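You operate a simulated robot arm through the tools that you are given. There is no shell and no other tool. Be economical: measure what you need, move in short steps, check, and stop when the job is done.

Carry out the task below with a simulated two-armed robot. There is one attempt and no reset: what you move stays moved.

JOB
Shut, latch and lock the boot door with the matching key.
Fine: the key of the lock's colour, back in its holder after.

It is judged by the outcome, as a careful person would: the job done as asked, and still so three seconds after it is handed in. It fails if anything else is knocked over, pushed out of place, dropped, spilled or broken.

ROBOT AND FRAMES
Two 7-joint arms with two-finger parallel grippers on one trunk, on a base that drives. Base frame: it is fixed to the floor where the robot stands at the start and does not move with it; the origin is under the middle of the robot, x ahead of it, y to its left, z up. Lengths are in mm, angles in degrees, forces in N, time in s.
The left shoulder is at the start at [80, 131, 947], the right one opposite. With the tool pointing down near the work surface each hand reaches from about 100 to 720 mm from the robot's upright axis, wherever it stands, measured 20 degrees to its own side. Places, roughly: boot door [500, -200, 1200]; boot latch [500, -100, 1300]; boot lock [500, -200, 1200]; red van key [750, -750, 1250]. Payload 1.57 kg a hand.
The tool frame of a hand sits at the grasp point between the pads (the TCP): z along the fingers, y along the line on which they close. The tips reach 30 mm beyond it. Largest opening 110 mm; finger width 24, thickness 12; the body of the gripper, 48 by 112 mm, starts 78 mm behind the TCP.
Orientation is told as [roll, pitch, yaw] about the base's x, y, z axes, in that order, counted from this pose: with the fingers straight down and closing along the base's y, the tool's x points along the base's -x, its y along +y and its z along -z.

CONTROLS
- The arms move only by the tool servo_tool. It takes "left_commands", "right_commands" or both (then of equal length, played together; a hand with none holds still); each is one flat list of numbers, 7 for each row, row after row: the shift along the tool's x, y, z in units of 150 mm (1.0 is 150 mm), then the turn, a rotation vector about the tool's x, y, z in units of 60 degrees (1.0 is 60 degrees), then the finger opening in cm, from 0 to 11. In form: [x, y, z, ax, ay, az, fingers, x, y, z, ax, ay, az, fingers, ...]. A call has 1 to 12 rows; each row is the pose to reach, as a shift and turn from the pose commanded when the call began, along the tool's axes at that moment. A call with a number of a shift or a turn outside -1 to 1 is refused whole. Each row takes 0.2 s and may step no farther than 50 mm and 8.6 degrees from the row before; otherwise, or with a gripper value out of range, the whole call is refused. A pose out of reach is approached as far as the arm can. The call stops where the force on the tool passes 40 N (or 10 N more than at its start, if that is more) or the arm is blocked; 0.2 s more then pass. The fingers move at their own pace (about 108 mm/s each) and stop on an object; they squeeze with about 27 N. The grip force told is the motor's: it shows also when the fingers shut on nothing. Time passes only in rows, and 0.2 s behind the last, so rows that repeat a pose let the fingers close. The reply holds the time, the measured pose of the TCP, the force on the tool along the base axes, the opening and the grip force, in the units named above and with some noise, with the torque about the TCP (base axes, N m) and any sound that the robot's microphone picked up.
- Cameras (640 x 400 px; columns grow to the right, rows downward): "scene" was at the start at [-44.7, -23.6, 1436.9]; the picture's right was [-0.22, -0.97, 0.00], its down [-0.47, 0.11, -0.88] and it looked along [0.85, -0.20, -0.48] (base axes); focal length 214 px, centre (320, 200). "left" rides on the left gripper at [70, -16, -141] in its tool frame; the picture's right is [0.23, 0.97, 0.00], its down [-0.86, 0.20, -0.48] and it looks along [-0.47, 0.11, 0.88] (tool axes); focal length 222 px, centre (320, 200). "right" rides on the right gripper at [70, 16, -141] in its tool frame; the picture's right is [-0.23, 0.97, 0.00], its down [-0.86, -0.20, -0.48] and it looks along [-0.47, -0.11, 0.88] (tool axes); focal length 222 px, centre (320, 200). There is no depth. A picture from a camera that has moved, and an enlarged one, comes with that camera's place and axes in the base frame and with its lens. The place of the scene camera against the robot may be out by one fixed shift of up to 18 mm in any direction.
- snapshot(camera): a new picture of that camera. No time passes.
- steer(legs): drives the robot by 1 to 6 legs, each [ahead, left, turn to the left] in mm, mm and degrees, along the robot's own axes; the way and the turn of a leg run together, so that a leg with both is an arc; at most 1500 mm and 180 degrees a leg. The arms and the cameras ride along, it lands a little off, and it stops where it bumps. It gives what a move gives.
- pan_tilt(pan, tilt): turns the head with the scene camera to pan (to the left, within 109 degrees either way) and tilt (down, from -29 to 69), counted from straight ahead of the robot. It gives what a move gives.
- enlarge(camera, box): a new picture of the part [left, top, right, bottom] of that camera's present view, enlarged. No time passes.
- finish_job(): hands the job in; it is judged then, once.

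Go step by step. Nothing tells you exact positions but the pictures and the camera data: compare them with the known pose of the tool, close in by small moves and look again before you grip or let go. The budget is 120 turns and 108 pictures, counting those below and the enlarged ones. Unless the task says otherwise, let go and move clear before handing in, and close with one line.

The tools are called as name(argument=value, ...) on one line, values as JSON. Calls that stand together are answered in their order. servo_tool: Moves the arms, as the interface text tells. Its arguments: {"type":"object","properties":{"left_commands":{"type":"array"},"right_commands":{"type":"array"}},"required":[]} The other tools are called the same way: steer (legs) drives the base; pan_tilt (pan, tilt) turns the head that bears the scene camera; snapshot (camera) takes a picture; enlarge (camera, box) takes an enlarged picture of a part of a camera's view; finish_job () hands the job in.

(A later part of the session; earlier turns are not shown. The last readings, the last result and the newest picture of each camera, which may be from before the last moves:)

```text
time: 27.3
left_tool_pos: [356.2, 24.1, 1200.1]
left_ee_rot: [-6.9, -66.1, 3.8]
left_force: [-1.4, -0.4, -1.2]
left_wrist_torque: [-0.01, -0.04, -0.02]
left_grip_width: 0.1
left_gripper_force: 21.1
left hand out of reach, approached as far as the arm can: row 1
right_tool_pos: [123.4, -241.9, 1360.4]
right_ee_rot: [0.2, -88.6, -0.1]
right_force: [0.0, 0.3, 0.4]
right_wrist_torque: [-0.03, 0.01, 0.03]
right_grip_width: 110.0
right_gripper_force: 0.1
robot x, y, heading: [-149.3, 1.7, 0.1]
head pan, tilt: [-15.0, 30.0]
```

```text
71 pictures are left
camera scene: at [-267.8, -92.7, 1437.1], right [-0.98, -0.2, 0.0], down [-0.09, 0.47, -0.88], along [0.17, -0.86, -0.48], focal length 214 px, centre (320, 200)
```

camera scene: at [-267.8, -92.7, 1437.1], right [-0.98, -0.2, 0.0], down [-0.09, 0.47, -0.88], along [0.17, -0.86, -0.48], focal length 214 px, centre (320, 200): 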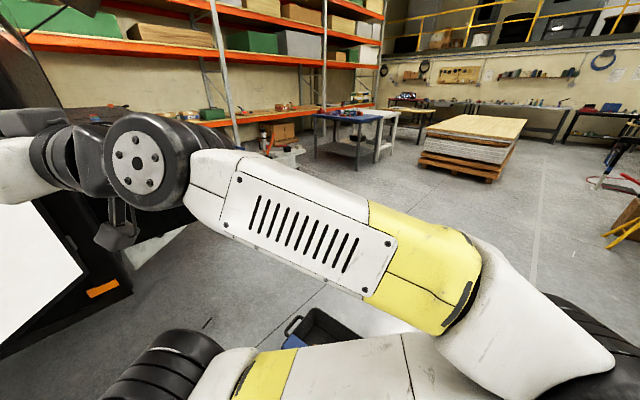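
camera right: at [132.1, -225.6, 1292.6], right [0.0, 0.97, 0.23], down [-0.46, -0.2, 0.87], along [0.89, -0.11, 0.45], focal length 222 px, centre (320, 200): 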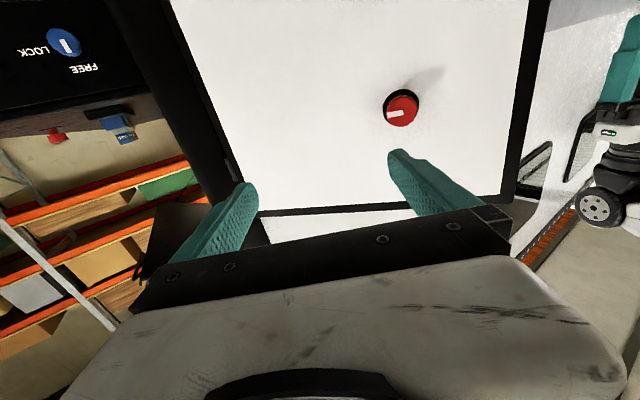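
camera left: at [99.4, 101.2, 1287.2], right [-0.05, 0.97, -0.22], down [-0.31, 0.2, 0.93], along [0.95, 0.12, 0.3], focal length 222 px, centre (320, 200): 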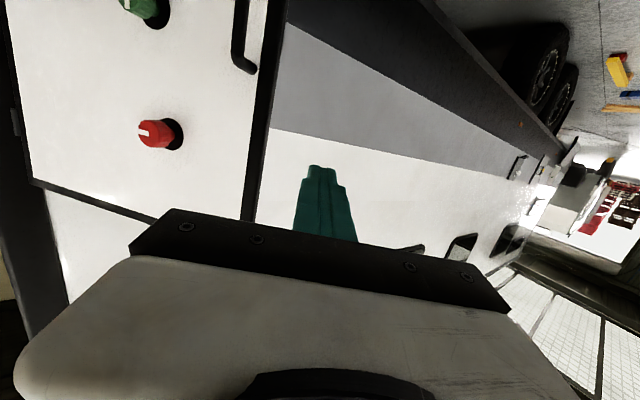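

The left elbow bumps the head when that hand nears the middle. I move the hand back left and instead strafe the robot 250 mm to the right, so the door lies in front of the left arm.

servo_tool(left_commands=[0, 0.25, -0.2, 0, 0, 0, 0, -0.2, 0.5, -0.3, 0, -0.05, 0, 0, -0.4, 0.7, -0.4, 0, -0.1, 0, 0, -0.5, 0.9, -0.4, 0, -0.15, 0, 0])

steer(legs=[[0, -250, 0]])

pan_tilt(pan=10, tilt=28)

snapshot(camera="scene")

```text
refused: row 2 steps farther than a row can; nothing moved
```

```text
time: 28.9
left_tool_pos: [356.7, -173.5, 1197.6]
left_ee_rot: [-7.9, -65.4, 4.3]
left_force: [-0.8, 0.0, 0.6]
left_wrist_torque: [0.01, -0.02, -0.01]
left_grip_width: 0.1
left_gripper_force: 21.5
right_tool_pos: [123.5, -438.0, 1360.4]
right_ee_rot: [-0.1, -88.6, 0.2]
right_force: [-0.4, -0.6, -0.2]
right_wrist_torque: [-0.01, 0.0, 0.02]
right_grip_width: 109.9
right_gripper_force: 0.1
robot x, y, heading: [-150.7, -198.2, 0.4]
head pan, tilt: [-15.0, 30.0]
stopped in leg 1: the robot was blocked; the commanded pose is now the measured one
```

```text
time: 29.8
left_tool_pos: [356.0, -171.1, 1197.5]
left_ee_rot: [-7.9, -65.4, 4.7]
left_force: [0.3, 0.6, 0.3]
left_wrist_torque: [0.03, -0.02, 0.04]
left_grip_width: 0.0
left_gripper_force: 21.6
right_tool_pos: [124.1, -437.3, 1361.5]
right_ee_rot: [0.0, -88.5, 0.1]
right_force: [0.4, 0.3, 0.6]
right_wrist_torque: [0.03, 0.02, -0.02]
right_grip_width: 110.0
right_gripper_force: 0.1
robot x, y, heading: [-152.8, -192.6, 0.1]
head pan, tilt: [10.0, 28.0]
```

```text
70 pictures are left
camera scene: at [-260.1, -287.9, 1440.3], right [-0.96, -0.27, 0.0], down [-0.12, 0.43, -0.89], along [0.24, -0.86, -0.45], focal length 214 px, centre (320, 200)
```

scene: 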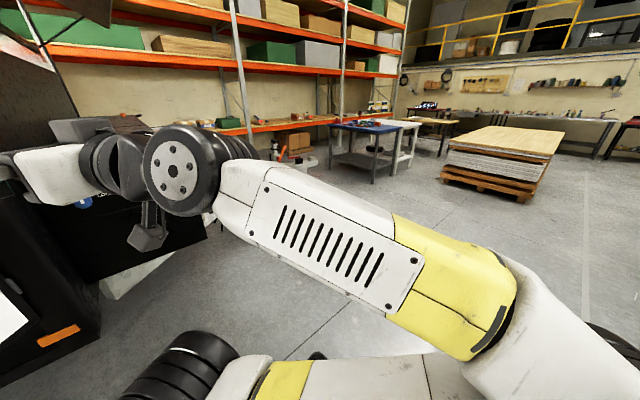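

The drive was blocked at y≈-198. I check the left camera for contact, and get the left hand back off the door.

snapshot(camera="left")

snapshot(camera="right")

```text
69 pictures are left
camera left: at [198.4, -181.1, 1193.2], right [-0.05, 0.96, -0.26], down [-0.07, 0.26, 0.96], along [1.0, 0.07, 0.06], focal length 222 px, centre (320, 200)
```

left: 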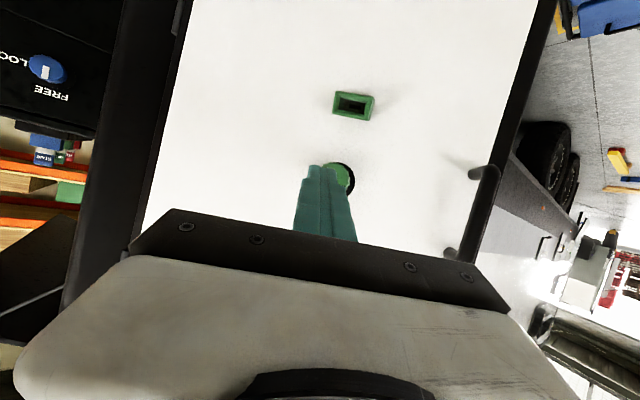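

```text
68 pictures are left
camera right: at [-19.2, -421.8, 1293.1], right [0.0, 0.97, 0.23], down [-0.46, -0.2, 0.87], along [0.89, -0.11, 0.44], focal length 222 px, centre (320, 200)
```

right: 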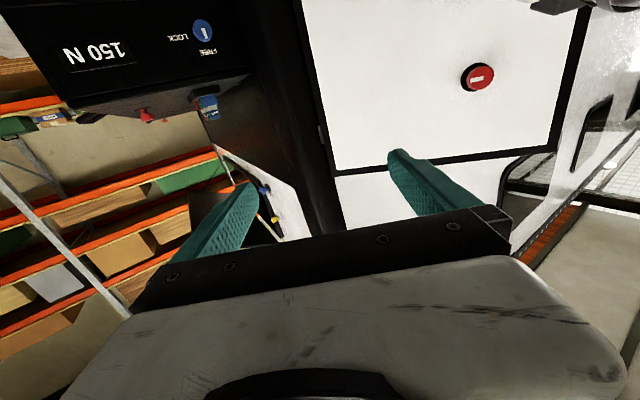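

Nothing touching at the left fingers. I move the left hand left/back to free the head, then look around the base for what blocked the drive.

servo_tool(left_commands=[0, 0, -0.3, 0, 0, 0, 0, 0, 0.25, -0.4, 0, 0, 0, 0, 0, 0.5, -0.5, 0, 0, 0, 0, -0.2, 0.72, -0.5, 0, -0.05, 0, 0, -0.4, 0.9, -0.5, 0, -0.1, 0, 0, -0.55, 1.0, -0.5, 0, -0.2, 0, 0])

pan_tilt(pan=-60, tilt=60)

snapshot(camera="scene")

```text
time: 31.2
left_tool_pos: [328.7, -14.5, 1296.4]
left_ee_rot: [-14.0, -77.7, 11.2]
left_force: [-0.2, -0.3, -0.5]
left_wrist_torque: [0.01, 0.0, 0.03]
left_grip_width: 0.0
left_gripper_force: 21.7
left hand out of reach, approached as far as the arm can: row 2, 3, 4
right_tool_pos: [123.5, -437.7, 1360.6]
right_ee_rot: [0.3, -88.6, -0.1]
right_force: [0.3, -0.3, -0.2]
right_wrist_torque: [0.0, 0.01, -0.01]
right_grip_width: 110.1
right_gripper_force: 0.1
robot x, y, heading: [-150.7, -195.4, -0.4]
head pan, tilt: [10.0, 28.0]
```

```text
time: 32.6
left_tool_pos: [329.5, -12.7, 1295.7]
left_ee_rot: [-14.0, -77.5, 11.3]
left_force: [-0.7, -1.3, -0.5]
left_wrist_torque: [0.02, -0.01, 0.01]
left_grip_width: 0.2
left_gripper_force: 21.7
right_tool_pos: [124.3, -438.4, 1361.4]
right_ee_rot: [0.0, -88.6, 0.2]
right_force: [-0.7, 0.1, -1.2]
right_wrist_torque: [-0.02, 0.05, -0.01]
right_grip_width: 110.1
right_gripper_force: 0.1
robot x, y, heading: [-151.5, -196.0, 0.2]
head pan, tilt: [-60.0, 60.0]
```

```text
67 pictures are left
camera scene: at [-251.4, -257.3, 1393.0], right [-0.87, -0.5, 0.0], down [-0.43, 0.75, -0.5], along [0.25, -0.43, -0.87], focal length 214 px, centre (320, 200)
```

scene: 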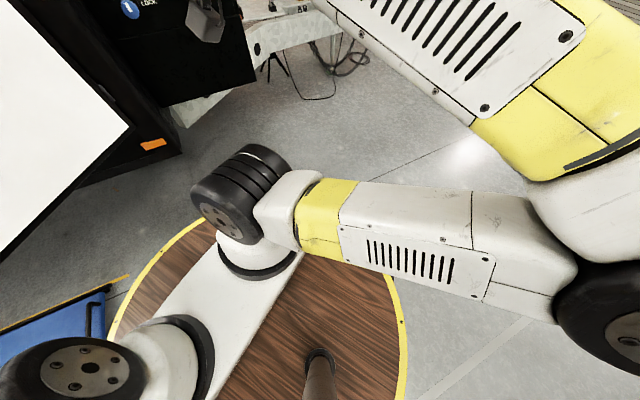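

Likely the base met the crate on the floor to the right. I back off 40 mm to the left; the left hand is now in front of the door edge.

steer(legs=[[0, 40, 0]])

pan_tilt(pan=5, tilt=28)

snapshot(camera="scene")

snapshot(camera="left")

```text
time: 33.5
left_tool_pos: [329.2, 26.4, 1295.9]
left_ee_rot: [-14.2, -77.5, 11.3]
left_force: [0.4, 0.1, 0.1]
left_wrist_torque: [0.02, 0.02, 0.0]
left_grip_width: 0.0
left_gripper_force: 21.7
right_tool_pos: [123.8, -397.2, 1360.9]
right_ee_rot: [0.2, -88.6, 0.1]
right_force: [0.1, 0.7, -0.3]
right_wrist_torque: [-0.01, -0.03, 0.03]
right_grip_width: 110.1
right_gripper_force: 0.1
robot x, y, heading: [-149.9, -154.4, 0.0]
head pan, tilt: [-60.0, 60.0]
```

```text
time: 34.9
left_tool_pos: [329.7, 25.9, 1295.7]
left_ee_rot: [-14.1, -77.4, 11.5]
left_force: [1.3, 0.5, 0.2]
left_wrist_torque: [0.01, 0.03, 0.0]
left_grip_width: 0.0
left_gripper_force: 21.5
right_tool_pos: [124.2, -399.5, 1360.9]
right_ee_rot: [0.0, -88.6, 0.1]
right_force: [0.3, -0.1, -0.3]
right_wrist_torque: [0.0, 0.01, 0.0]
right_grip_width: 110.0
right_gripper_force: 0.1
robot x, y, heading: [-151.0, -156.0, 0.3]
head pan, tilt: [5.0, 28.0]
```

```text
66 pictures are left
camera scene: at [-194.0, -152.2, 1438.2], right [0.09, -1.0, 0.0], down [-0.47, -0.04, -0.88], along [0.88, 0.08, -0.47], focal length 214 px, centre (320, 200)
```

scene: 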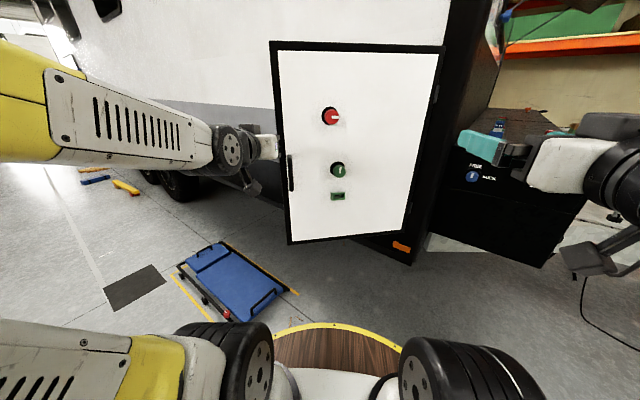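

```text
65 pictures are left
camera left: at [175.3, 14.7, 1258.3], right [-0.01, 0.96, -0.27], down [-0.28, 0.26, 0.92], along [0.96, 0.08, 0.26], focal length 222 px, centre (320, 200)
```

left: 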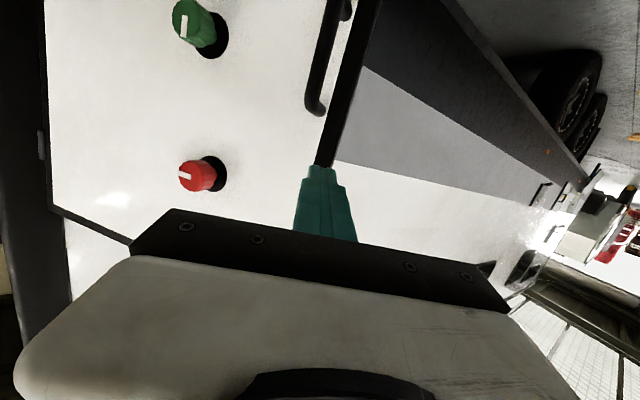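

The door edge is at about y=30 in line with the fingers. I shift 45 mm right and push forward.

servo_tool(left_commands=[0, -0.27, 0, 0, 0, 0, 0, -0.03, -0.27, 0.2, 0, 0, 0, 0, -0.06, -0.27, 0.4, 0, 0, 0, 0, -0.1, -0.27, 0.6, 0, 0, 0, 0, -0.14, -0.27, 0.78, 0, 0, 0, 0, -0.17, -0.27, 0.9, 0, 0, 0, 0])

snapshot(camera="scene")

```text
time: 36.2
left_tool_pos: [463.9, -19.4, 1292.9]
left_ee_rot: [-14.2, -77.4, 11.3]
left_force: [-0.2, -0.6, -0.3]
left_wrist_torque: [0.01, -0.02, 0.03]
left_grip_width: 0.0
left_gripper_force: 21.5
right_tool_pos: [124.9, -397.7, 1359.9]
right_ee_rot: [0.1, -88.6, 0.1]
right_force: [0.5, 0.1, -0.7]
right_wrist_torque: [0.01, 0.02, 0.03]
right_grip_width: 109.9
right_gripper_force: 0.2
robot x, y, heading: [-152.1, -155.6, 0.2]
head pan, tilt: [5.0, 28.0]
```

```text
64 pictures are left
camera scene: at [-194.2, -152.2, 1438.3], right [0.09, -1.0, 0.0], down [-0.47, -0.04, -0.88], along [0.88, 0.08, -0.47], focal length 214 px, centre (320, 200)
```

scene: 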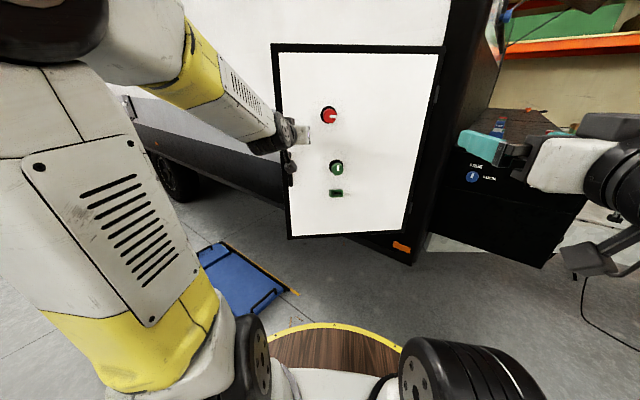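

The door has started to move with low force. I keep pushing.

servo_tool(left_commands=[-0.03, 0, 0.15, 0, 0, 0, 0, -0.06, 0, 0.3, 0, 0, 0, 0, -0.09, 0, 0.45, 0, 0, 0, 0, -0.12, 0, 0.6, 0, 0, 0, 0, -0.15, 0, 0.75, 0, 0, 0, 0, -0.18, 0, 0.9, 0, 0, 0, 0])

snapshot(camera="scene")

```text
time: 37.6
left_tool_pos: [599.8, -25.6, 1291.8]
left_ee_rot: [-14.1, -77.5, 11.2]
left_force: [0.8, -0.1, 0.4]
left_wrist_torque: [0.01, -0.01, -0.01]
left_grip_width: 0.0
left_gripper_force: 21.4
right_tool_pos: [124.4, -398.7, 1359.6]
right_ee_rot: [-0.1, -88.5, 0.3]
right_force: [0.0, 0.1, -0.2]
right_wrist_torque: [0.01, 0.04, 0.02]
right_grip_width: 109.6
right_gripper_force: 0.0
robot x, y, heading: [-151.9, -156.7, 0.1]
head pan, tilt: [5.0, 28.0]
```

```text
63 pictures are left
camera scene: at [-194.2, -152.1, 1438.3], right [0.09, -1.0, 0.0], down [-0.47, -0.04, -0.88], along [0.88, 0.08, -0.47], focal length 214 px, centre (320, 200)
```

scene: 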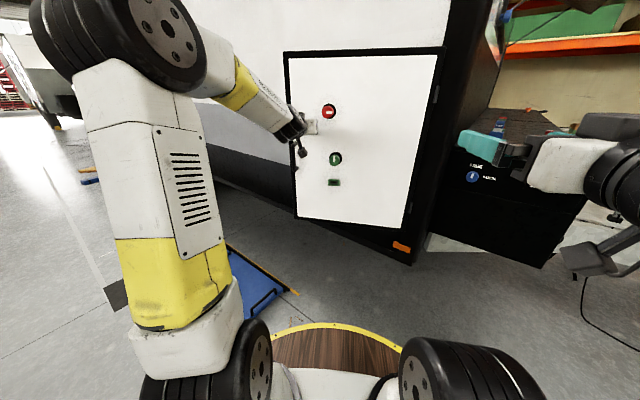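

Still swinging freely; I continue.

servo_tool(left_commands=[-0.02, 0, 0.1, 0, 0, 0, 0, -0.04, 0, 0.2, 0, 0, 0, 0, -0.06, 0, 0.3, 0, 0, 0, 0, -0.08, 0, 0.4, 0, 0, 0, 0, -0.1, 0, 0.5, 0, 0, 0, 0])

snapshot(camera="scene")

snapshot(camera="left")

```text
time: 38.9
left_tool_pos: [678.4, -26.9, 1290.2]
left_ee_rot: [-14.0, -77.5, 11.3]
left_force: [0.4, 0.4, 0.2]
left_wrist_torque: [-0.01, -0.01, -0.04]
left_grip_width: 0.2
left_gripper_force: 21.4
right_tool_pos: [122.9, -398.2, 1361.1]
right_ee_rot: [0.0, -88.6, 0.2]
right_force: [-0.3, 1.5, -0.4]
right_wrist_torque: [-0.01, -0.06, 0.0]
right_grip_width: 109.9
right_gripper_force: 0.1
robot x, y, heading: [-150.1, -158.0, 0.0]
head pan, tilt: [5.0, 28.0]
```

```text
62 pictures are left
camera scene: at [-194.1, -152.1, 1438.3], right [0.09, -1.0, 0.0], down [-0.47, -0.04, -0.88], along [0.88, 0.08, -0.47], focal length 214 px, centre (320, 200)
```

scene: 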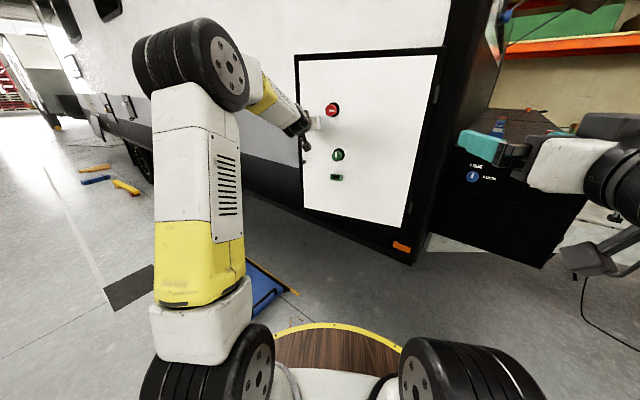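

```text
61 pictures are left
camera left: at [524.9, -40.0, 1252.8], right [-0.01, 0.96, -0.27], down [-0.28, 0.26, 0.92], along [0.96, 0.08, 0.26], focal length 222 px, centre (320, 200)
```

left: 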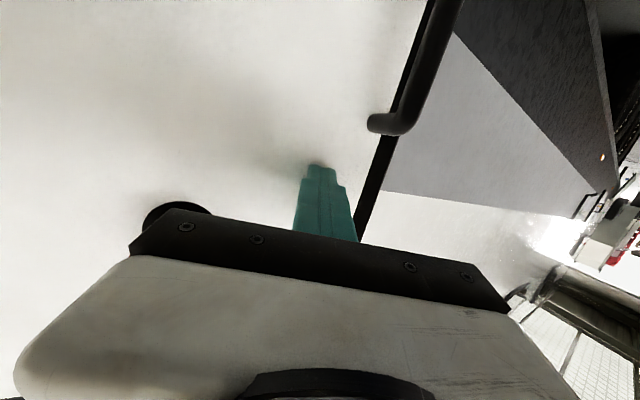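

The van side runs obliquely, so there is still a gap to go. I continue a bit further.

servo_tool(left_commands=[-0.02, 0, 0.1, 0, 0, 0, 0, -0.04, 0, 0.2, 0, 0, 0, 0, -0.06, 0, 0.3, 0, 0, 0, 0, -0.08, 0, 0.4, 0, 0, 0, 0])

snapshot(camera="scene")

snapshot(camera="left")

```text
time: 39.9
left_tool_pos: [741.6, -32.5, 1290.2]
left_ee_rot: [-14.1, -77.5, 11.3]
left_force: [0.3, 0.4, 1.1]
left_wrist_torque: [0.01, 0.0, -0.02]
left_grip_width: 0.1
left_gripper_force: 21.5
right_tool_pos: [124.7, -398.1, 1360.4]
right_ee_rot: [-0.3, -88.6, 0.5]
right_force: [-0.4, -0.2, -0.4]
right_wrist_torque: [0.01, 0.01, -0.02]
right_grip_width: 110.0
right_gripper_force: 0.0
robot x, y, heading: [-154.2, -155.6, 0.0]
head pan, tilt: [5.0, 28.0]
```

```text
60 pictures are left
camera scene: at [-194.0, -152.0, 1438.3], right [0.09, -1.0, 0.0], down [-0.47, -0.04, -0.88], along [0.88, 0.08, -0.47], focal length 214 px, centre (320, 200)
```

scene: 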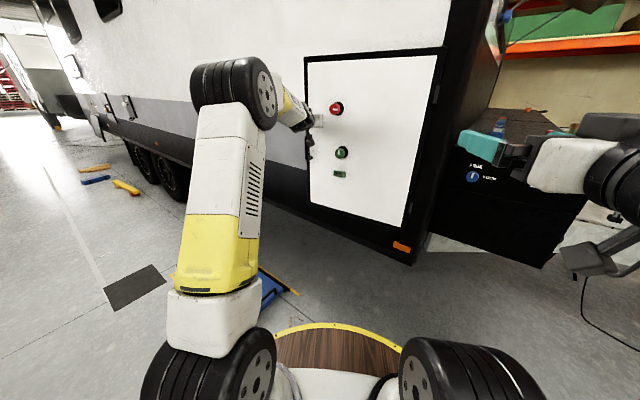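

```text
59 pictures are left
camera left: at [586.6, -44.5, 1253.4], right [-0.01, 0.96, -0.27], down [-0.28, 0.26, 0.92], along [0.96, 0.08, 0.26], focal length 222 px, centre (320, 200)
```

left: 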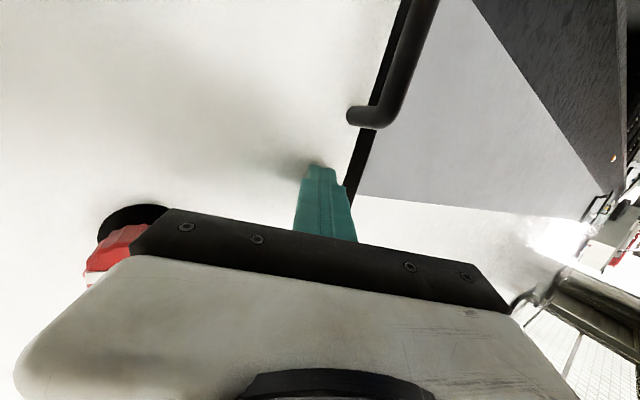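

Finger nears the door edge as it swings. I retract the hand, shift right 30 mm, drive forward 150 mm, and then resume pushing.

servo_tool(left_commands=[0.04, 0, -0.3, 0, 0, 0, 0, 0.08, 0, -0.6, 0, 0, 0, 0, 0.12, -0.2, -0.9, 0, 0, 0, 0, 0.13, -0.25, -1.0, 0, 0, 0, 0])

steer(legs=[[130, 0, 0]])

snapshot(camera="scene")

snapshot(camera="left")

```text
refused: row 3 steps farther than a row can; nothing moved
```

```text
time: 40.9
left_tool_pos: [806.2, -32.5, 1290.6]
left_ee_rot: [-13.7, -76.9, 10.6]
left_force: [-41.2, 3.3, 2.3]
left_wrist_torque: [-0.08, -0.27, -0.39]
left_grip_width: 0.0
left_gripper_force: 21.5
right_tool_pos: [196.9, -396.8, 1359.4]
right_ee_rot: [-0.4, -88.5, 0.9]
right_force: [0.2, 1.5, -0.2]
right_wrist_torque: [-0.01, -0.01, 0.0]
right_grip_width: 109.7
right_gripper_force: 0.1
robot x, y, heading: [-80.8, -156.4, -0.1]
head pan, tilt: [5.0, 28.0]
stopped in leg 1: the force on the tool passed its limit at 161 N (the readings are from after the stop); the commanded pose is now the measured one
```

```text
58 pictures are left
camera scene: at [-123.3, -151.9, 1438.2], right [0.09, -1.0, 0.0], down [-0.47, -0.04, -0.88], along [0.88, 0.08, -0.47], focal length 214 px, centre (320, 200)
```

scene: 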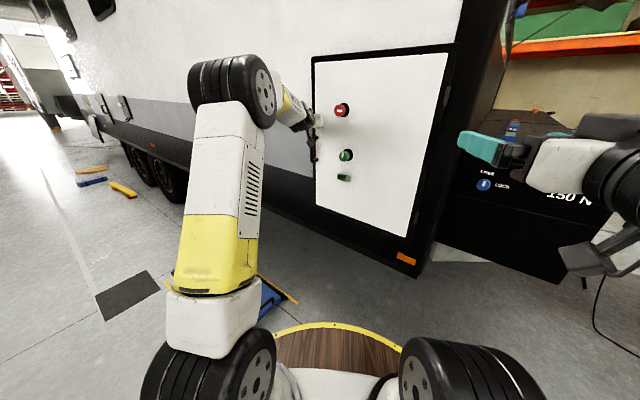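

```text
57 pictures are left
camera left: at [652.5, -43.4, 1255.6], right [-0.01, 0.96, -0.27], down [-0.27, 0.26, 0.93], along [0.96, 0.08, 0.25], focal length 222 px, centre (320, 200)
```

left: 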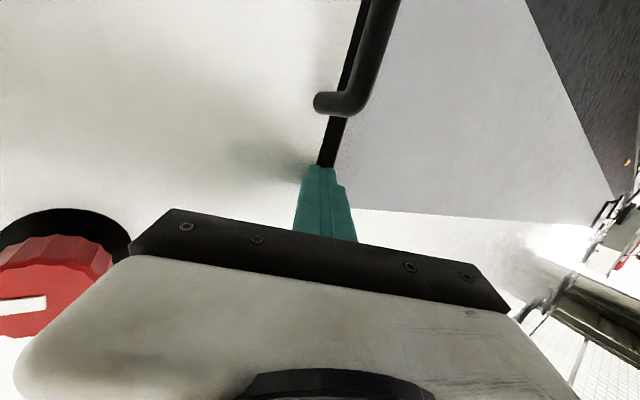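

The door is now against its frame (the push met a hard stop). I back the left hand off and see whether the door stays shut.

servo_tool(left_commands=[0.04, 0, -0.3, 0, 0, 0, 0, 0.08, 0, -0.6, 0, 0, 0, 0, 0.12, 0, -0.9, 0, 0, 0, 0])

snapshot(camera="scene")

snapshot(camera="left")

enlarge(camera="scene", box=[290, 30, 480, 280])

```text
time: 41.7
left_tool_pos: [674.5, -26.4, 1300.1]
left_ee_rot: [-13.4, -76.8, 10.5]
left_force: [-0.6, 0.4, 0.1]
left_wrist_torque: [0.01, -0.03, -0.01]
left_grip_width: 0.0
left_gripper_force: 20.7
right_tool_pos: [197.5, -397.4, 1358.9]
right_ee_rot: [0.0, -88.4, 0.4]
right_force: [0.2, -0.2, -0.3]
right_wrist_torque: [-0.01, -0.02, 0.01]
right_grip_width: 110.0
right_gripper_force: 0.0
robot x, y, heading: [-76.9, -155.4, -0.2]
head pan, tilt: [5.0, 28.0]
```

```text
56 pictures are left
camera scene: at [-119.5, -152.0, 1438.3], right [0.09, -1.0, 0.0], down [-0.47, -0.04, -0.88], along [0.88, 0.08, -0.47], focal length 214 px, centre (320, 200)
```

scene: 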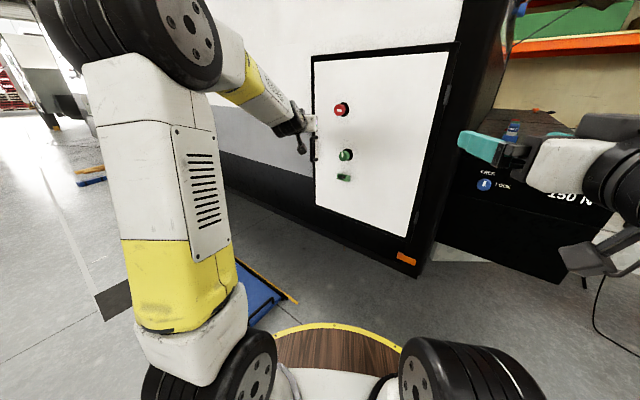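

```text
55 pictures are left
camera left: at [519.8, -36.4, 1264.8], right [-0.01, 0.96, -0.27], down [-0.26, 0.26, 0.93], along [0.96, 0.08, 0.25], focal length 222 px, centre (320, 200)
```

left: 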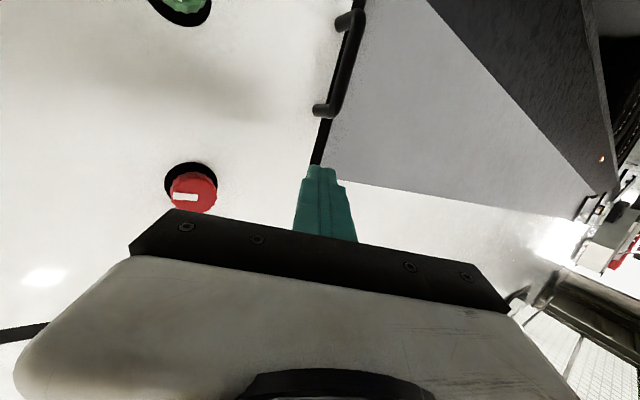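

```text
1.60 times, centred on (385, 155) of scene
camera zoom: at [-119.5, -152.0, 1438.3], right [0.09, -1.0, 0.0], down [-0.47, -0.04, -0.88], along [0.88, 0.08, -0.47], focal length 343 px, centre (216, 272)
```

zoom: 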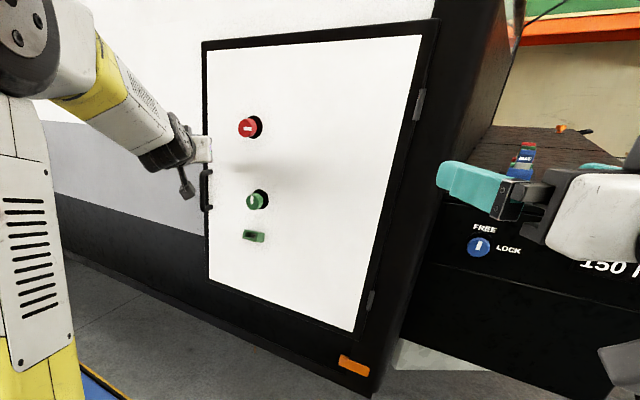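

The door sits flush. The van's side stands at roughly 32° to me, so I should face it squarely. First I retract the left hand.

servo_tool(left_commands=[0.05, 0, -0.28, 0, 0, 0, 0, 0.1, 0.0, -0.56, 0, 0, 0, 0, 0.15, 0, -0.84, 0, 0, 0, 0, 0.18, 0.0, -1.0, 0, 0, 0, 0])

servo_tool(left_commands=[0.05, 0.1, -0.28, 0, 0, 0, 0, 0.1, 0.2, -0.56, 0, 0, 0, 0, 0.15, 0.3, -0.84, 0, 0, 0, 0, 0.18, 0.4, -1.0, 0, 0, 0, 0])

```text
time: 42.7
left_tool_pos: [523.6, -17.2, 1308.4]
left_ee_rot: [-13.4, -76.7, 10.5]
left_force: [0.9, -0.4, 0.2]
left_wrist_torque: [-0.01, 0.02, 0.01]
left_grip_width: 0.0
left_gripper_force: 21.5
right_tool_pos: [198.8, -396.9, 1360.6]
right_ee_rot: [0.0, -88.4, 0.4]
right_force: [-0.1, -0.1, 0.3]
right_wrist_torque: [-0.03, 0.03, 0.04]
right_grip_width: 109.8
right_gripper_force: 0.1
robot x, y, heading: [-78.7, -153.3, 0.2]
head pan, tilt: [5.0, 28.0]
```

```text
time: 43.7
left_tool_pos: [375.2, 47.9, 1312.6]
left_ee_rot: [-13.5, -76.8, 10.4]
left_force: [0.7, 0.6, 0.0]
left_wrist_torque: [0.01, 0.01, 0.01]
left_grip_width: 0.0
left_gripper_force: 21.8
right_tool_pos: [199.2, -397.1, 1359.5]
right_ee_rot: [0.1, -88.4, 0.1]
right_force: [-0.2, 0.2, 0.5]
right_wrist_torque: [-0.01, -0.03, -0.02]
right_grip_width: 110.0
right_gripper_force: 0.0
robot x, y, heading: [-77.6, -156.1, 0.1]
head pan, tilt: [5.0, 28.0]
```

Now drive to face the door: 200 forward, 195 left, then turn 32° right.

steer(legs=[[0, 195, 0], [200, 0, 0], [0, 0, -32]])

snapshot(camera="scene")

snapshot(camera="left")

```text
time: 48.0
left_tool_pos: [613.9, -25.3, 1312.7]
left_ee_rot: [-13.4, -76.7, -21.4]
left_force: [-0.7, 0.2, -0.6]
left_wrist_torque: [0.0, 0.01, 0.01]
left_grip_width: 0.0
left_gripper_force: 21.0
right_tool_pos: [228.2, -309.8, 1359.4]
right_ee_rot: [-0.1, -88.4, -31.5]
right_force: [-0.3, -0.2, -0.2]
right_wrist_torque: [-0.01, 0.02, -0.01]
right_grip_width: 109.9
right_gripper_force: 0.0
robot x, y, heading: [122.1, 38.8, -31.6]
head pan, tilt: [5.0, 28.0]
```

```text
53 pictures are left
camera scene: at [89.5, 68.9, 1438.3], right [-0.45, -0.89, 0.0], down [-0.42, 0.21, -0.88], along [0.79, -0.4, -0.47], focal length 214 px, centre (320, 200)
```

scene: 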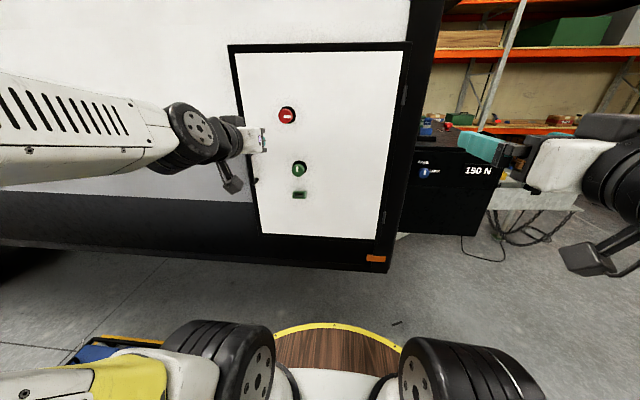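

```text
52 pictures are left
camera left: at [476.0, 46.5, 1277.6], right [0.5, 0.82, -0.27], down [-0.09, 0.36, 0.93], along [0.86, -0.44, 0.25], focal length 222 px, centre (320, 200)
```

left: 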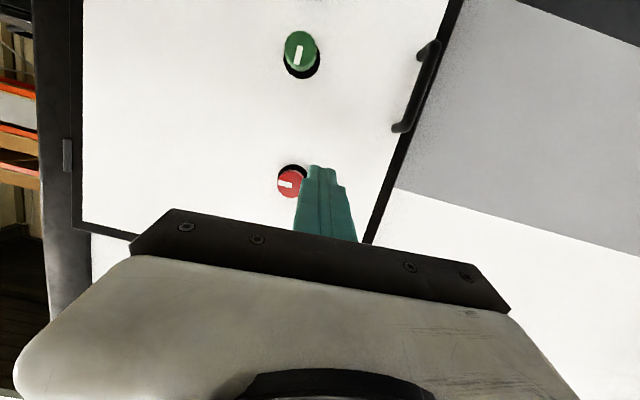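

I'm squarely facing the door now. Red knob front ≈ [754,-155,1355], green ≈ [739,-180,1182]. I zoom in on the knobs for any markings.

enlarge(camera="left", box=[240, 20, 360, 210])

enlarge(camera="scene", box=[255, 90, 345, 210])

```text
2.11 times, centred on (300, 115) of left
camera zoom: at [476.0, 46.5, 1277.6], right [0.5, 0.82, -0.27], down [-0.09, 0.36, 0.93], along [0.86, -0.44, 0.25], focal length 468 px, centre (362, 379)
```

zoom: 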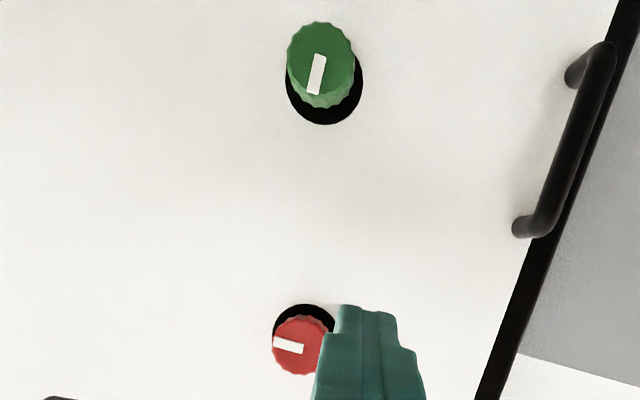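

```text
3.33 times, centred on (300, 150) of scene
camera zoom: at [89.5, 68.9, 1438.3], right [-0.45, -0.89, 0.0], down [-0.42, 0.21, -0.88], along [0.79, -0.4, -0.47], focal length 715 px, centre (387, 367)
```

zoom: 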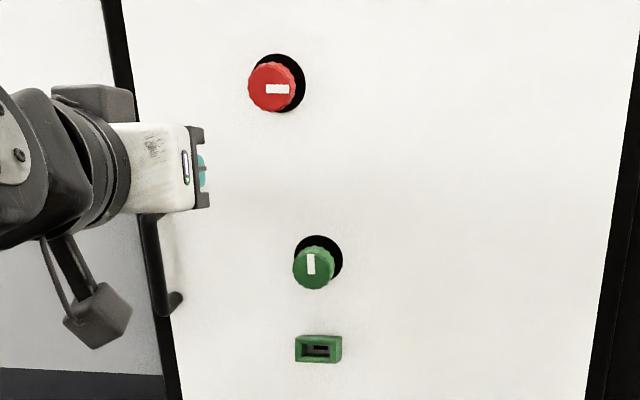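

I align the left hand with the door normal, open it, and stage it about 80 mm in front of the red knob.

servo_tool(left_commands=[-0.12, -0.08, 0.13, -0.02, -0.07, 0.02, 8, -0.25, -0.16, 0.27, -0.04, -0.14, 0.04, 8, -0.368, -0.233, 0.405, -0.053, -0.216, 0.052, 8, -0.368, -0.233, 0.405, -0.053, -0.216, 0.052, 8])

snapshot(camera="left")

snapshot(camera="scene")

```text
time: 49.0
left_tool_pos: [651.3, -92.8, 1355.7]
left_ee_rot: [101.2, -89.6, -132.8]
left_force: [-0.6, 0.1, 0.0]
left_wrist_torque: [0.01, 0.01, 0.01]
left_grip_width: 79.9
left_gripper_force: 0.0
right_tool_pos: [228.5, -310.4, 1360.2]
right_ee_rot: [-0.2, -88.5, -31.3]
right_force: [0.2, -1.0, 0.1]
right_wrist_torque: [0.0, 0.0, 0.0]
right_grip_width: 110.1
right_gripper_force: 0.1
robot x, y, heading: [121.5, 39.1, -31.5]
head pan, tilt: [5.0, 28.0]
```

```text
49 pictures are left
camera left: at [523.6, -31.8, 1284.9], right [0.51, 0.83, -0.22], down [-0.31, 0.42, 0.86], along [0.8, -0.37, 0.47], focal length 222 px, centre (320, 200)
```

left: 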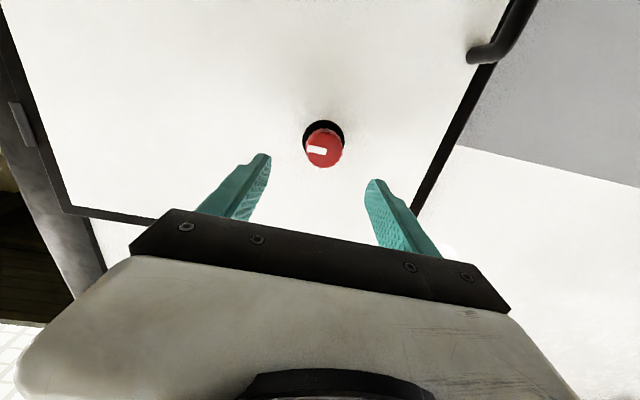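

```text
48 pictures are left
camera scene: at [89.5, 68.9, 1438.3], right [-0.45, -0.89, 0.0], down [-0.42, 0.21, -0.88], along [0.79, -0.4, -0.47], focal length 214 px, centre (320, 200)
```

scene: 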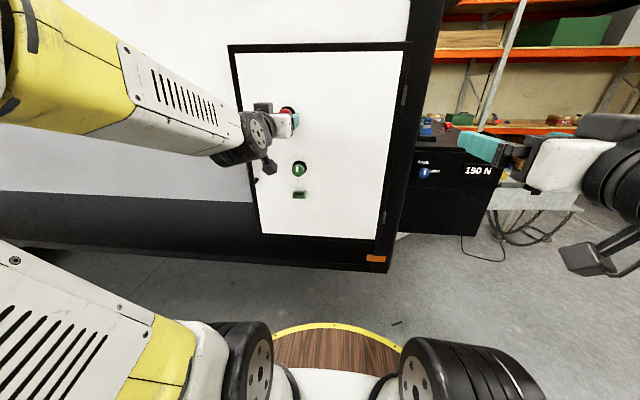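

Alignment is good (within ~4 mm). I advance 105 mm so the fingertips straddle the knob.

servo_tool(left_commands=[0, 0.02, 0.25, 0, 0, 0, 8, 0, 0.02, 0.5, 0, 0, 0, 8, 0, 0.02, 0.6, 0, 0, 0, 8, 0, 0.02, 0.7, 0, 0, 0, 8])

snapshot(camera="left")

```text
time: 50.1
left_tool_pos: [738.3, -144.5, 1354.5]
left_ee_rot: [95.5, -89.5, -127.5]
left_force: [-27.7, 18.9, 2.4]
left_wrist_torque: [-0.12, 0.08, -1.46]
left_grip_width: 78.1
left_gripper_force: 0.0
right_tool_pos: [225.4, -308.1, 1361.1]
right_ee_rot: [-0.6, -88.5, -31.0]
right_force: [0.0, -0.1, 0.3]
right_wrist_torque: [-0.02, -0.02, 0.02]
right_grip_width: 110.2
right_gripper_force: 0.0
robot x, y, heading: [123.8, 41.1, -31.7]
head pan, tilt: [5.0, 28.0]
stopped in row 4 (left hand): the force on the tool passed its limit at 51 N (the readings are from after the stop); the commanded pose is now the measured one
```

```text
47 pictures are left
camera left: at [609.7, -81.9, 1284.7], right [0.52, 0.83, -0.22], down [-0.3, 0.42, 0.86], along [0.8, -0.37, 0.47], focal length 222 px, centre (320, 200)
```

left: 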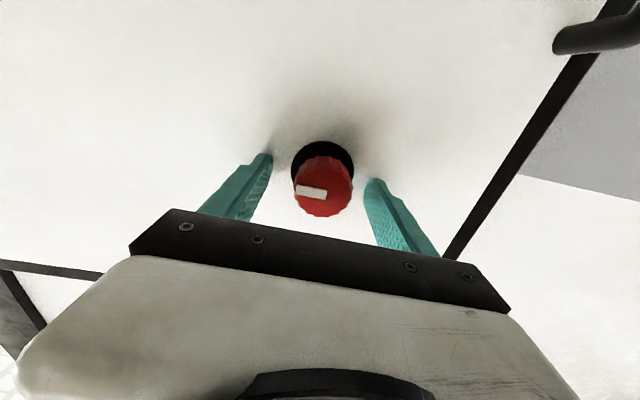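

Tips touched the panel; I back off 8 mm and close on the knob.

servo_tool(left_commands=[0, 0, -0.055, 0, 0, 0, 8, 0, 0, -0.055, 0, 0, 0, 4, 0, 0, -0.055, 0, 0, 0, 0, 0, 0, -0.055, 0, 0, 0, 0])

snapshot(camera="left")

```text
time: 51.1
left_tool_pos: [734.6, -139.5, 1353.2]
left_ee_rot: [67.7, -89.7, -99.5]
left_force: [2.6, 2.3, -0.1]
left_wrist_torque: [0.0, 0.08, -0.08]
left_grip_width: 39.0
left_gripper_force: 44.2
right_tool_pos: [229.1, -312.5, 1359.9]
right_ee_rot: [-0.5, -88.5, -31.0]
right_force: [-0.3, 0.4, -0.4]
right_wrist_torque: [0.01, 0.0, -0.03]
right_grip_width: 110.0
right_gripper_force: 0.2
robot x, y, heading: [119.7, 42.3, -31.8]
head pan, tilt: [5.0, 28.0]
```

```text
46 pictures are left
camera left: at [605.8, -78.4, 1283.1], right [0.51, 0.83, -0.22], down [-0.3, 0.42, 0.86], along [0.8, -0.37, 0.46], focal length 222 px, centre (320, 200)
```

left: 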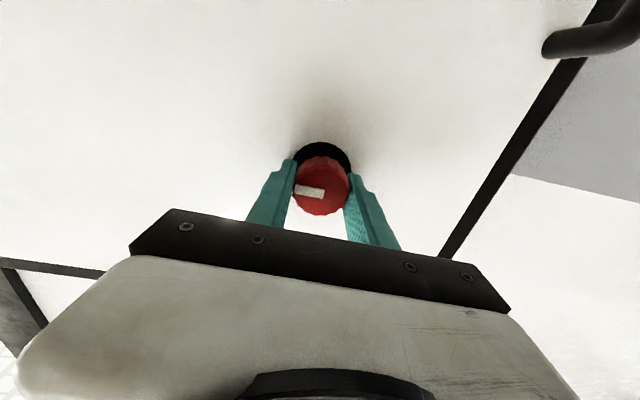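

Gripped at 39 mm. I try turning clockwise a little and read the torque.

servo_tool(left_commands=[0, 0, 0, 0, 0, 0.1, 0, 0, 0, 0, 0, 0, 0.2, 0, 0, 0, 0, 0, 0, 0.3, 0])

snapshot(camera="left")

```text
time: 51.9
left_tool_pos: [733.4, -140.2, 1353.3]
left_ee_rot: [89.7, -71.5, -121.7]
left_force: [-1.5, 2.9, -0.8]
left_wrist_torque: [-0.62, 0.28, -0.63]
left_grip_width: 39.5
left_gripper_force: 44.7
right_tool_pos: [227.5, -311.0, 1359.1]
right_ee_rot: [-0.3, -88.5, -31.3]
right_force: [-1.0, 0.7, 0.2]
right_wrist_torque: [-0.04, 0.01, 0.01]
right_grip_width: 109.8
right_gripper_force: 0.1
robot x, y, heading: [121.9, 42.7, -32.0]
head pan, tilt: [5.0, 28.0]
```

```text
45 pictures are left
camera left: at [616.9, -59.8, 1282.5], right [0.53, 0.84, 0.09], down [-0.45, 0.18, 0.88], along [0.72, -0.5, 0.47], focal length 222 px, centre (320, 200)
```

left: 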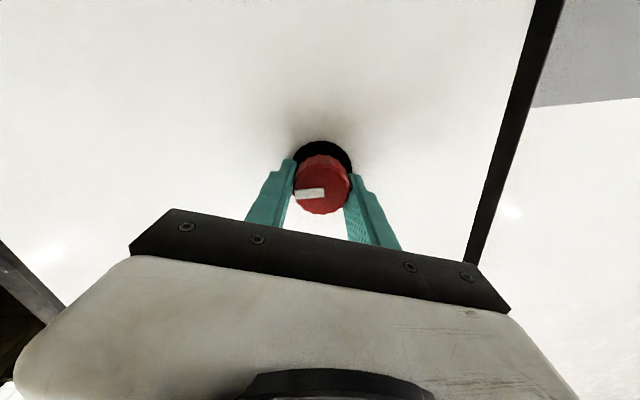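

The knob turns with the hand (≈0.7 N·m resistance). I continue clockwise.

servo_tool(left_commands=[0, 0, 0, 0, 0, 0.12, 0, 0, 0, 0, 0, 0, 0.24, 0, 0, 0, 0, 0, 0, 0.36, 0, 0, 0, 0, 0, 0, 0.48, 0, 0, 0, 0, 0, 0, 0.6, 0, 0, 0, 0, 0, 0, 0.7, 0])

snapshot(camera="left")

```text
time: 53.3
left_tool_pos: [734.3, -142.1, 1351.5]
left_ee_rot: [89.5, -29.4, -121.8]
left_force: [-7.0, -12.8, -11.4]
left_wrist_torque: [-1.11, 0.32, 0.31]
left_grip_width: 39.7
left_gripper_force: 45.5
right_tool_pos: [227.5, -311.0, 1360.5]
right_ee_rot: [1.1, -88.6, -32.7]
right_force: [0.7, 0.5, -0.4]
right_wrist_torque: [0.01, -0.01, -0.03]
right_grip_width: 109.8
right_gripper_force: 0.1
robot x, y, heading: [119.5, 38.7, -31.8]
head pan, tilt: [5.0, 28.0]
```

```text
44 pictures are left
camera left: at [641.3, -22.4, 1304.1], right [0.36, 0.57, 0.74], down [-0.75, -0.3, 0.6], along [0.56, -0.77, 0.32], focal length 222 px, centre (320, 200)
```

left: 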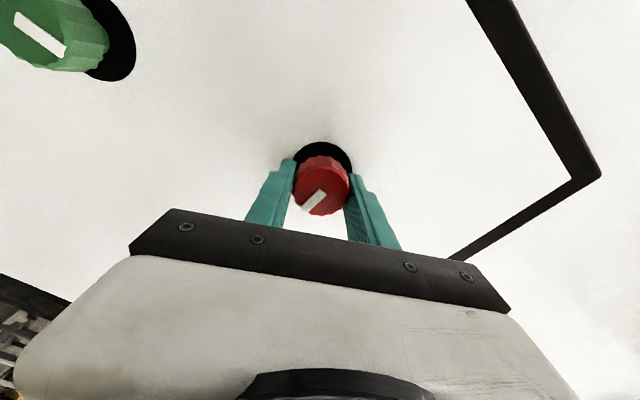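

The knob stopped after ~20° and the fingers slipped, so clockwise is the wrong way. I turn counter-clockwise instead.

servo_tool(left_commands=[0, 0, 0, 0, 0, -0.13, 0, 0, 0, 0, 0, 0, -0.26, 0, 0, 0, 0, 0, 0, -0.39, 0, 0, 0, 0, 0, 0, -0.52, 0, 0, 0, 0, 0, 0, -0.65, 0, 0, 0, 0, 0, 0, -0.78, 0, 0, 0, 0, 0, 0, -0.91, 0, 0, 0, 0, 0, 0, -1.0, 0])

snapshot(camera="left")

```text
time: 55.1
left_tool_pos: [734.7, -139.0, 1352.9]
left_ee_rot: [58.2, -89.6, -89.9]
left_force: [-3.3, -0.2, -9.8]
left_wrist_torque: [0.51, 0.79, -0.67]
left_grip_width: 39.9
left_gripper_force: 45.4
right_tool_pos: [228.9, -310.4, 1358.8]
right_ee_rot: [-0.1, -88.5, -31.7]
right_force: [0.2, 0.2, 0.0]
right_wrist_torque: [0.0, -0.02, 0.02]
right_grip_width: 110.2
right_gripper_force: 0.1
robot x, y, heading: [120.9, 36.3, -31.7]
head pan, tilt: [5.0, 28.0]
```

```text
43 pictures are left
camera left: at [606.1, -79.0, 1283.8], right [0.51, 0.83, -0.22], down [-0.3, 0.42, 0.86], along [0.8, -0.37, 0.46], focal length 222 px, centre (320, 200)
```

left: 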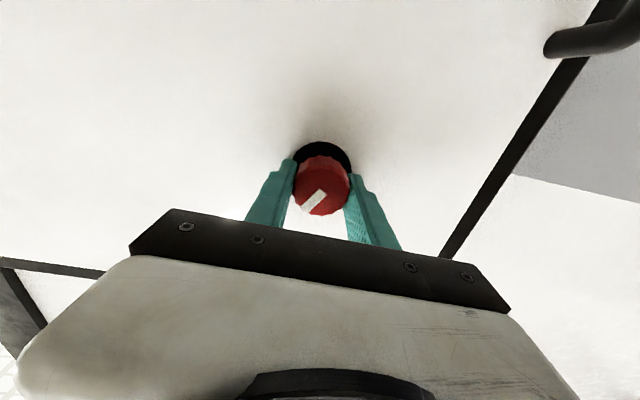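

The mark has moved up ~40° counter-clockwise. I continue that way.

servo_tool(left_commands=[0, 0, 0, 0, 0, -0.13, 0, 0, 0, 0, 0, 0, -0.26, 0, 0, 0, 0, 0, 0, -0.39, 0, 0, 0, 0, 0, 0, -0.52, 0, 0, 0, 0, 0, 0, -0.65, 0, 0, 0, 0, 0, 0, -0.78, 0, 0, 0, 0, 0, 0, -0.91, 0])

snapshot(camera="left")

```text
time: 56.7
left_tool_pos: [736.6, -137.1, 1352.9]
left_ee_rot: [-89.8, -35.7, 58.2]
left_force: [10.7, 27.8, -10.5]
left_wrist_torque: [0.53, -0.71, -0.62]
left_grip_width: 39.8
left_gripper_force: 44.8
right_tool_pos: [229.0, -308.4, 1360.1]
right_ee_rot: [-3.0, -88.6, -28.5]
right_force: [0.8, 0.2, -0.3]
right_wrist_torque: [-0.02, 0.02, -0.01]
right_grip_width: 110.0
right_gripper_force: 0.1
robot x, y, heading: [123.2, 40.5, -31.5]
head pan, tilt: [5.0, 28.0]
```

```text
42 pictures are left
camera left: at [580.8, -119.1, 1325.6], right [0.2, 0.33, -0.92], down [0.02, 0.94, 0.34], along [0.98, -0.08, 0.18], focal length 222 px, centre (320, 200)
```

left: 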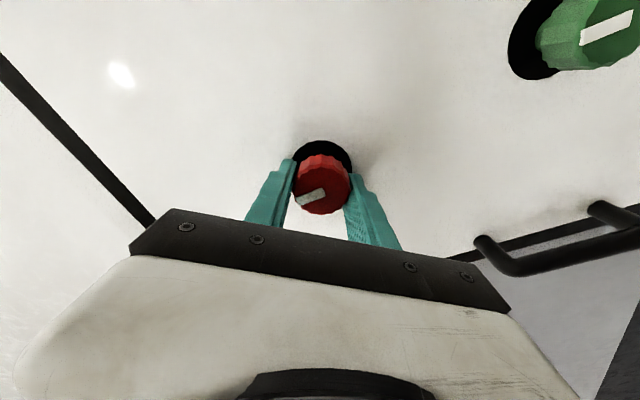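

The red mark now points straight up and the knob is against its stop — a 90° travel, so latched. I release and back off.

servo_tool(left_commands=[0, 0, 0, 0, 0, 0, 8, 0, 0, 0, 0, 0, 0, 8, 0, 0, -0.2, 0, 0, 0, 8, 0, 0, -0.5, 0, 0, 0, 8, 0, 0, -0.8, 0, 0, 0, 8, 0, 0, -1.0, 0, 0, 0, 8])

snapshot(camera="left")

enlarge(camera="scene", box=[210, 30, 430, 280])

```text
time: 58.1
left_tool_pos: [606.1, -64.3, 1355.2]
left_ee_rot: [-89.9, -35.9, 58.0]
left_force: [0.3, -0.8, 0.4]
left_wrist_torque: [0.0, -0.04, -0.01]
left_grip_width: 80.0
left_gripper_force: 0.1
right_tool_pos: [228.2, -311.2, 1359.6]
right_ee_rot: [-0.2, -88.5, -31.4]
right_force: [1.1, -0.3, -0.1]
right_wrist_torque: [-0.02, 0.01, -0.04]
right_grip_width: 109.9
right_gripper_force: 0.1
robot x, y, heading: [122.5, 34.3, -32.0]
head pan, tilt: [5.0, 28.0]
```

```text
41 pictures are left
camera left: at [451.4, -45.3, 1326.9], right [0.2, 0.33, -0.92], down [0.02, 0.94, 0.34], along [0.98, -0.09, 0.18], focal length 222 px, centre (320, 200)
```

left: 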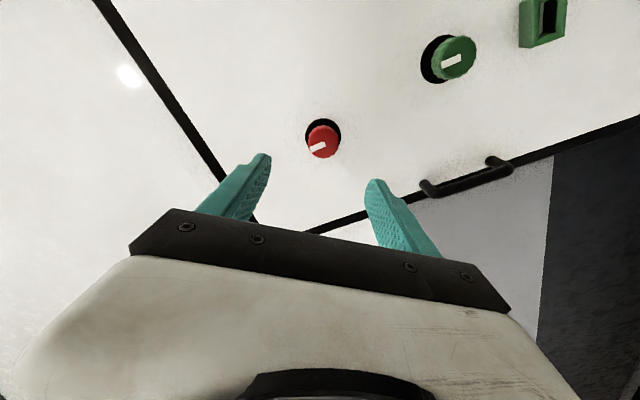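

```text
1.60 times, centred on (320, 155) of scene
camera zoom: at [89.6, 68.9, 1438.3], right [-0.45, -0.89, 0.0], down [-0.42, 0.21, -0.88], along [0.79, -0.4, -0.47], focal length 343 px, centre (320, 272)
```

zoom: 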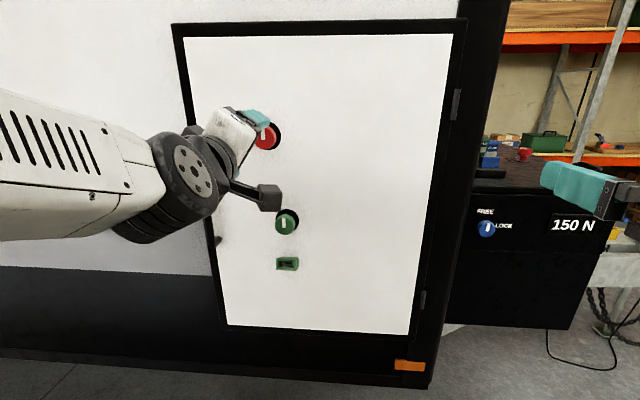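

Latched: red mark now points up. Next the green key. I retract the left hand and unwind its wrist so that I can drive toward the key rack.

servo_tool(left_commands=[0, 0, -0.2, 0, 0, 0.13, 5, 0, 0, -0.4, 0, 0, 0.26, 5, 0, 0, -0.6, 0, 0, 0.39, 5, 0, 0, -0.8, 0, 0, 0.52, 5, 0, 0, -1.0, 0, 0, 0.65, 5, 0, 0, -1.0, 0, 0, 0.78, 5, 0, 0, -1.0, 0, 0, 0.91, 5])

pan_tilt(pan=-40, tilt=35)

snapshot(camera="scene")

```text
time: 59.7
left_tool_pos: [478.6, 19.4, 1382.0]
left_ee_rot: [61.0, -89.3, -92.8]
left_force: [-0.8, 0.0, 0.7]
left_wrist_torque: [-0.01, 0.01, -0.06]
left_grip_width: 50.1
left_gripper_force: 0.0
left hand out of reach, approached as far as the arm can: row 1, 2, 3, 4, 5, 6, 7
right_tool_pos: [228.5, -310.9, 1359.3]
right_ee_rot: [0.0, -88.5, -31.5]
right_force: [0.4, 0.0, -0.4]
right_wrist_torque: [0.02, -0.03, 0.01]
right_grip_width: 109.7
right_gripper_force: 0.0
robot x, y, heading: [123.1, 40.5, -31.7]
head pan, tilt: [5.0, 28.0]
```

```text
time: 60.8
left_tool_pos: [479.0, 20.1, 1382.9]
left_ee_rot: [51.2, -89.6, -83.0]
left_force: [-0.1, -0.1, 0.1]
left_wrist_torque: [-0.03, 0.01, 0.01]
left_grip_width: 50.2
left_gripper_force: 0.0
right_tool_pos: [228.3, -312.0, 1359.7]
right_ee_rot: [-0.1, -88.6, -31.5]
right_force: [0.6, -0.8, -0.7]
right_wrist_torque: [0.03, 0.01, -0.02]
right_grip_width: 110.0
right_gripper_force: 0.0
robot x, y, heading: [120.9, 38.8, -31.5]
head pan, tilt: [-40.0, 35.0]
```

```text
39 pictures are left
camera scene: at [35.3, 26.6, 1427.3], right [-0.95, -0.31, 0.0], down [-0.18, 0.54, -0.82], along [0.26, -0.78, -0.57], focal length 214 px, centre (320, 200)
```

scene: 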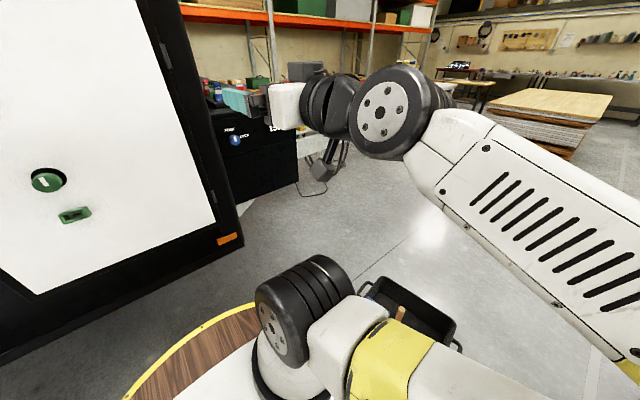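

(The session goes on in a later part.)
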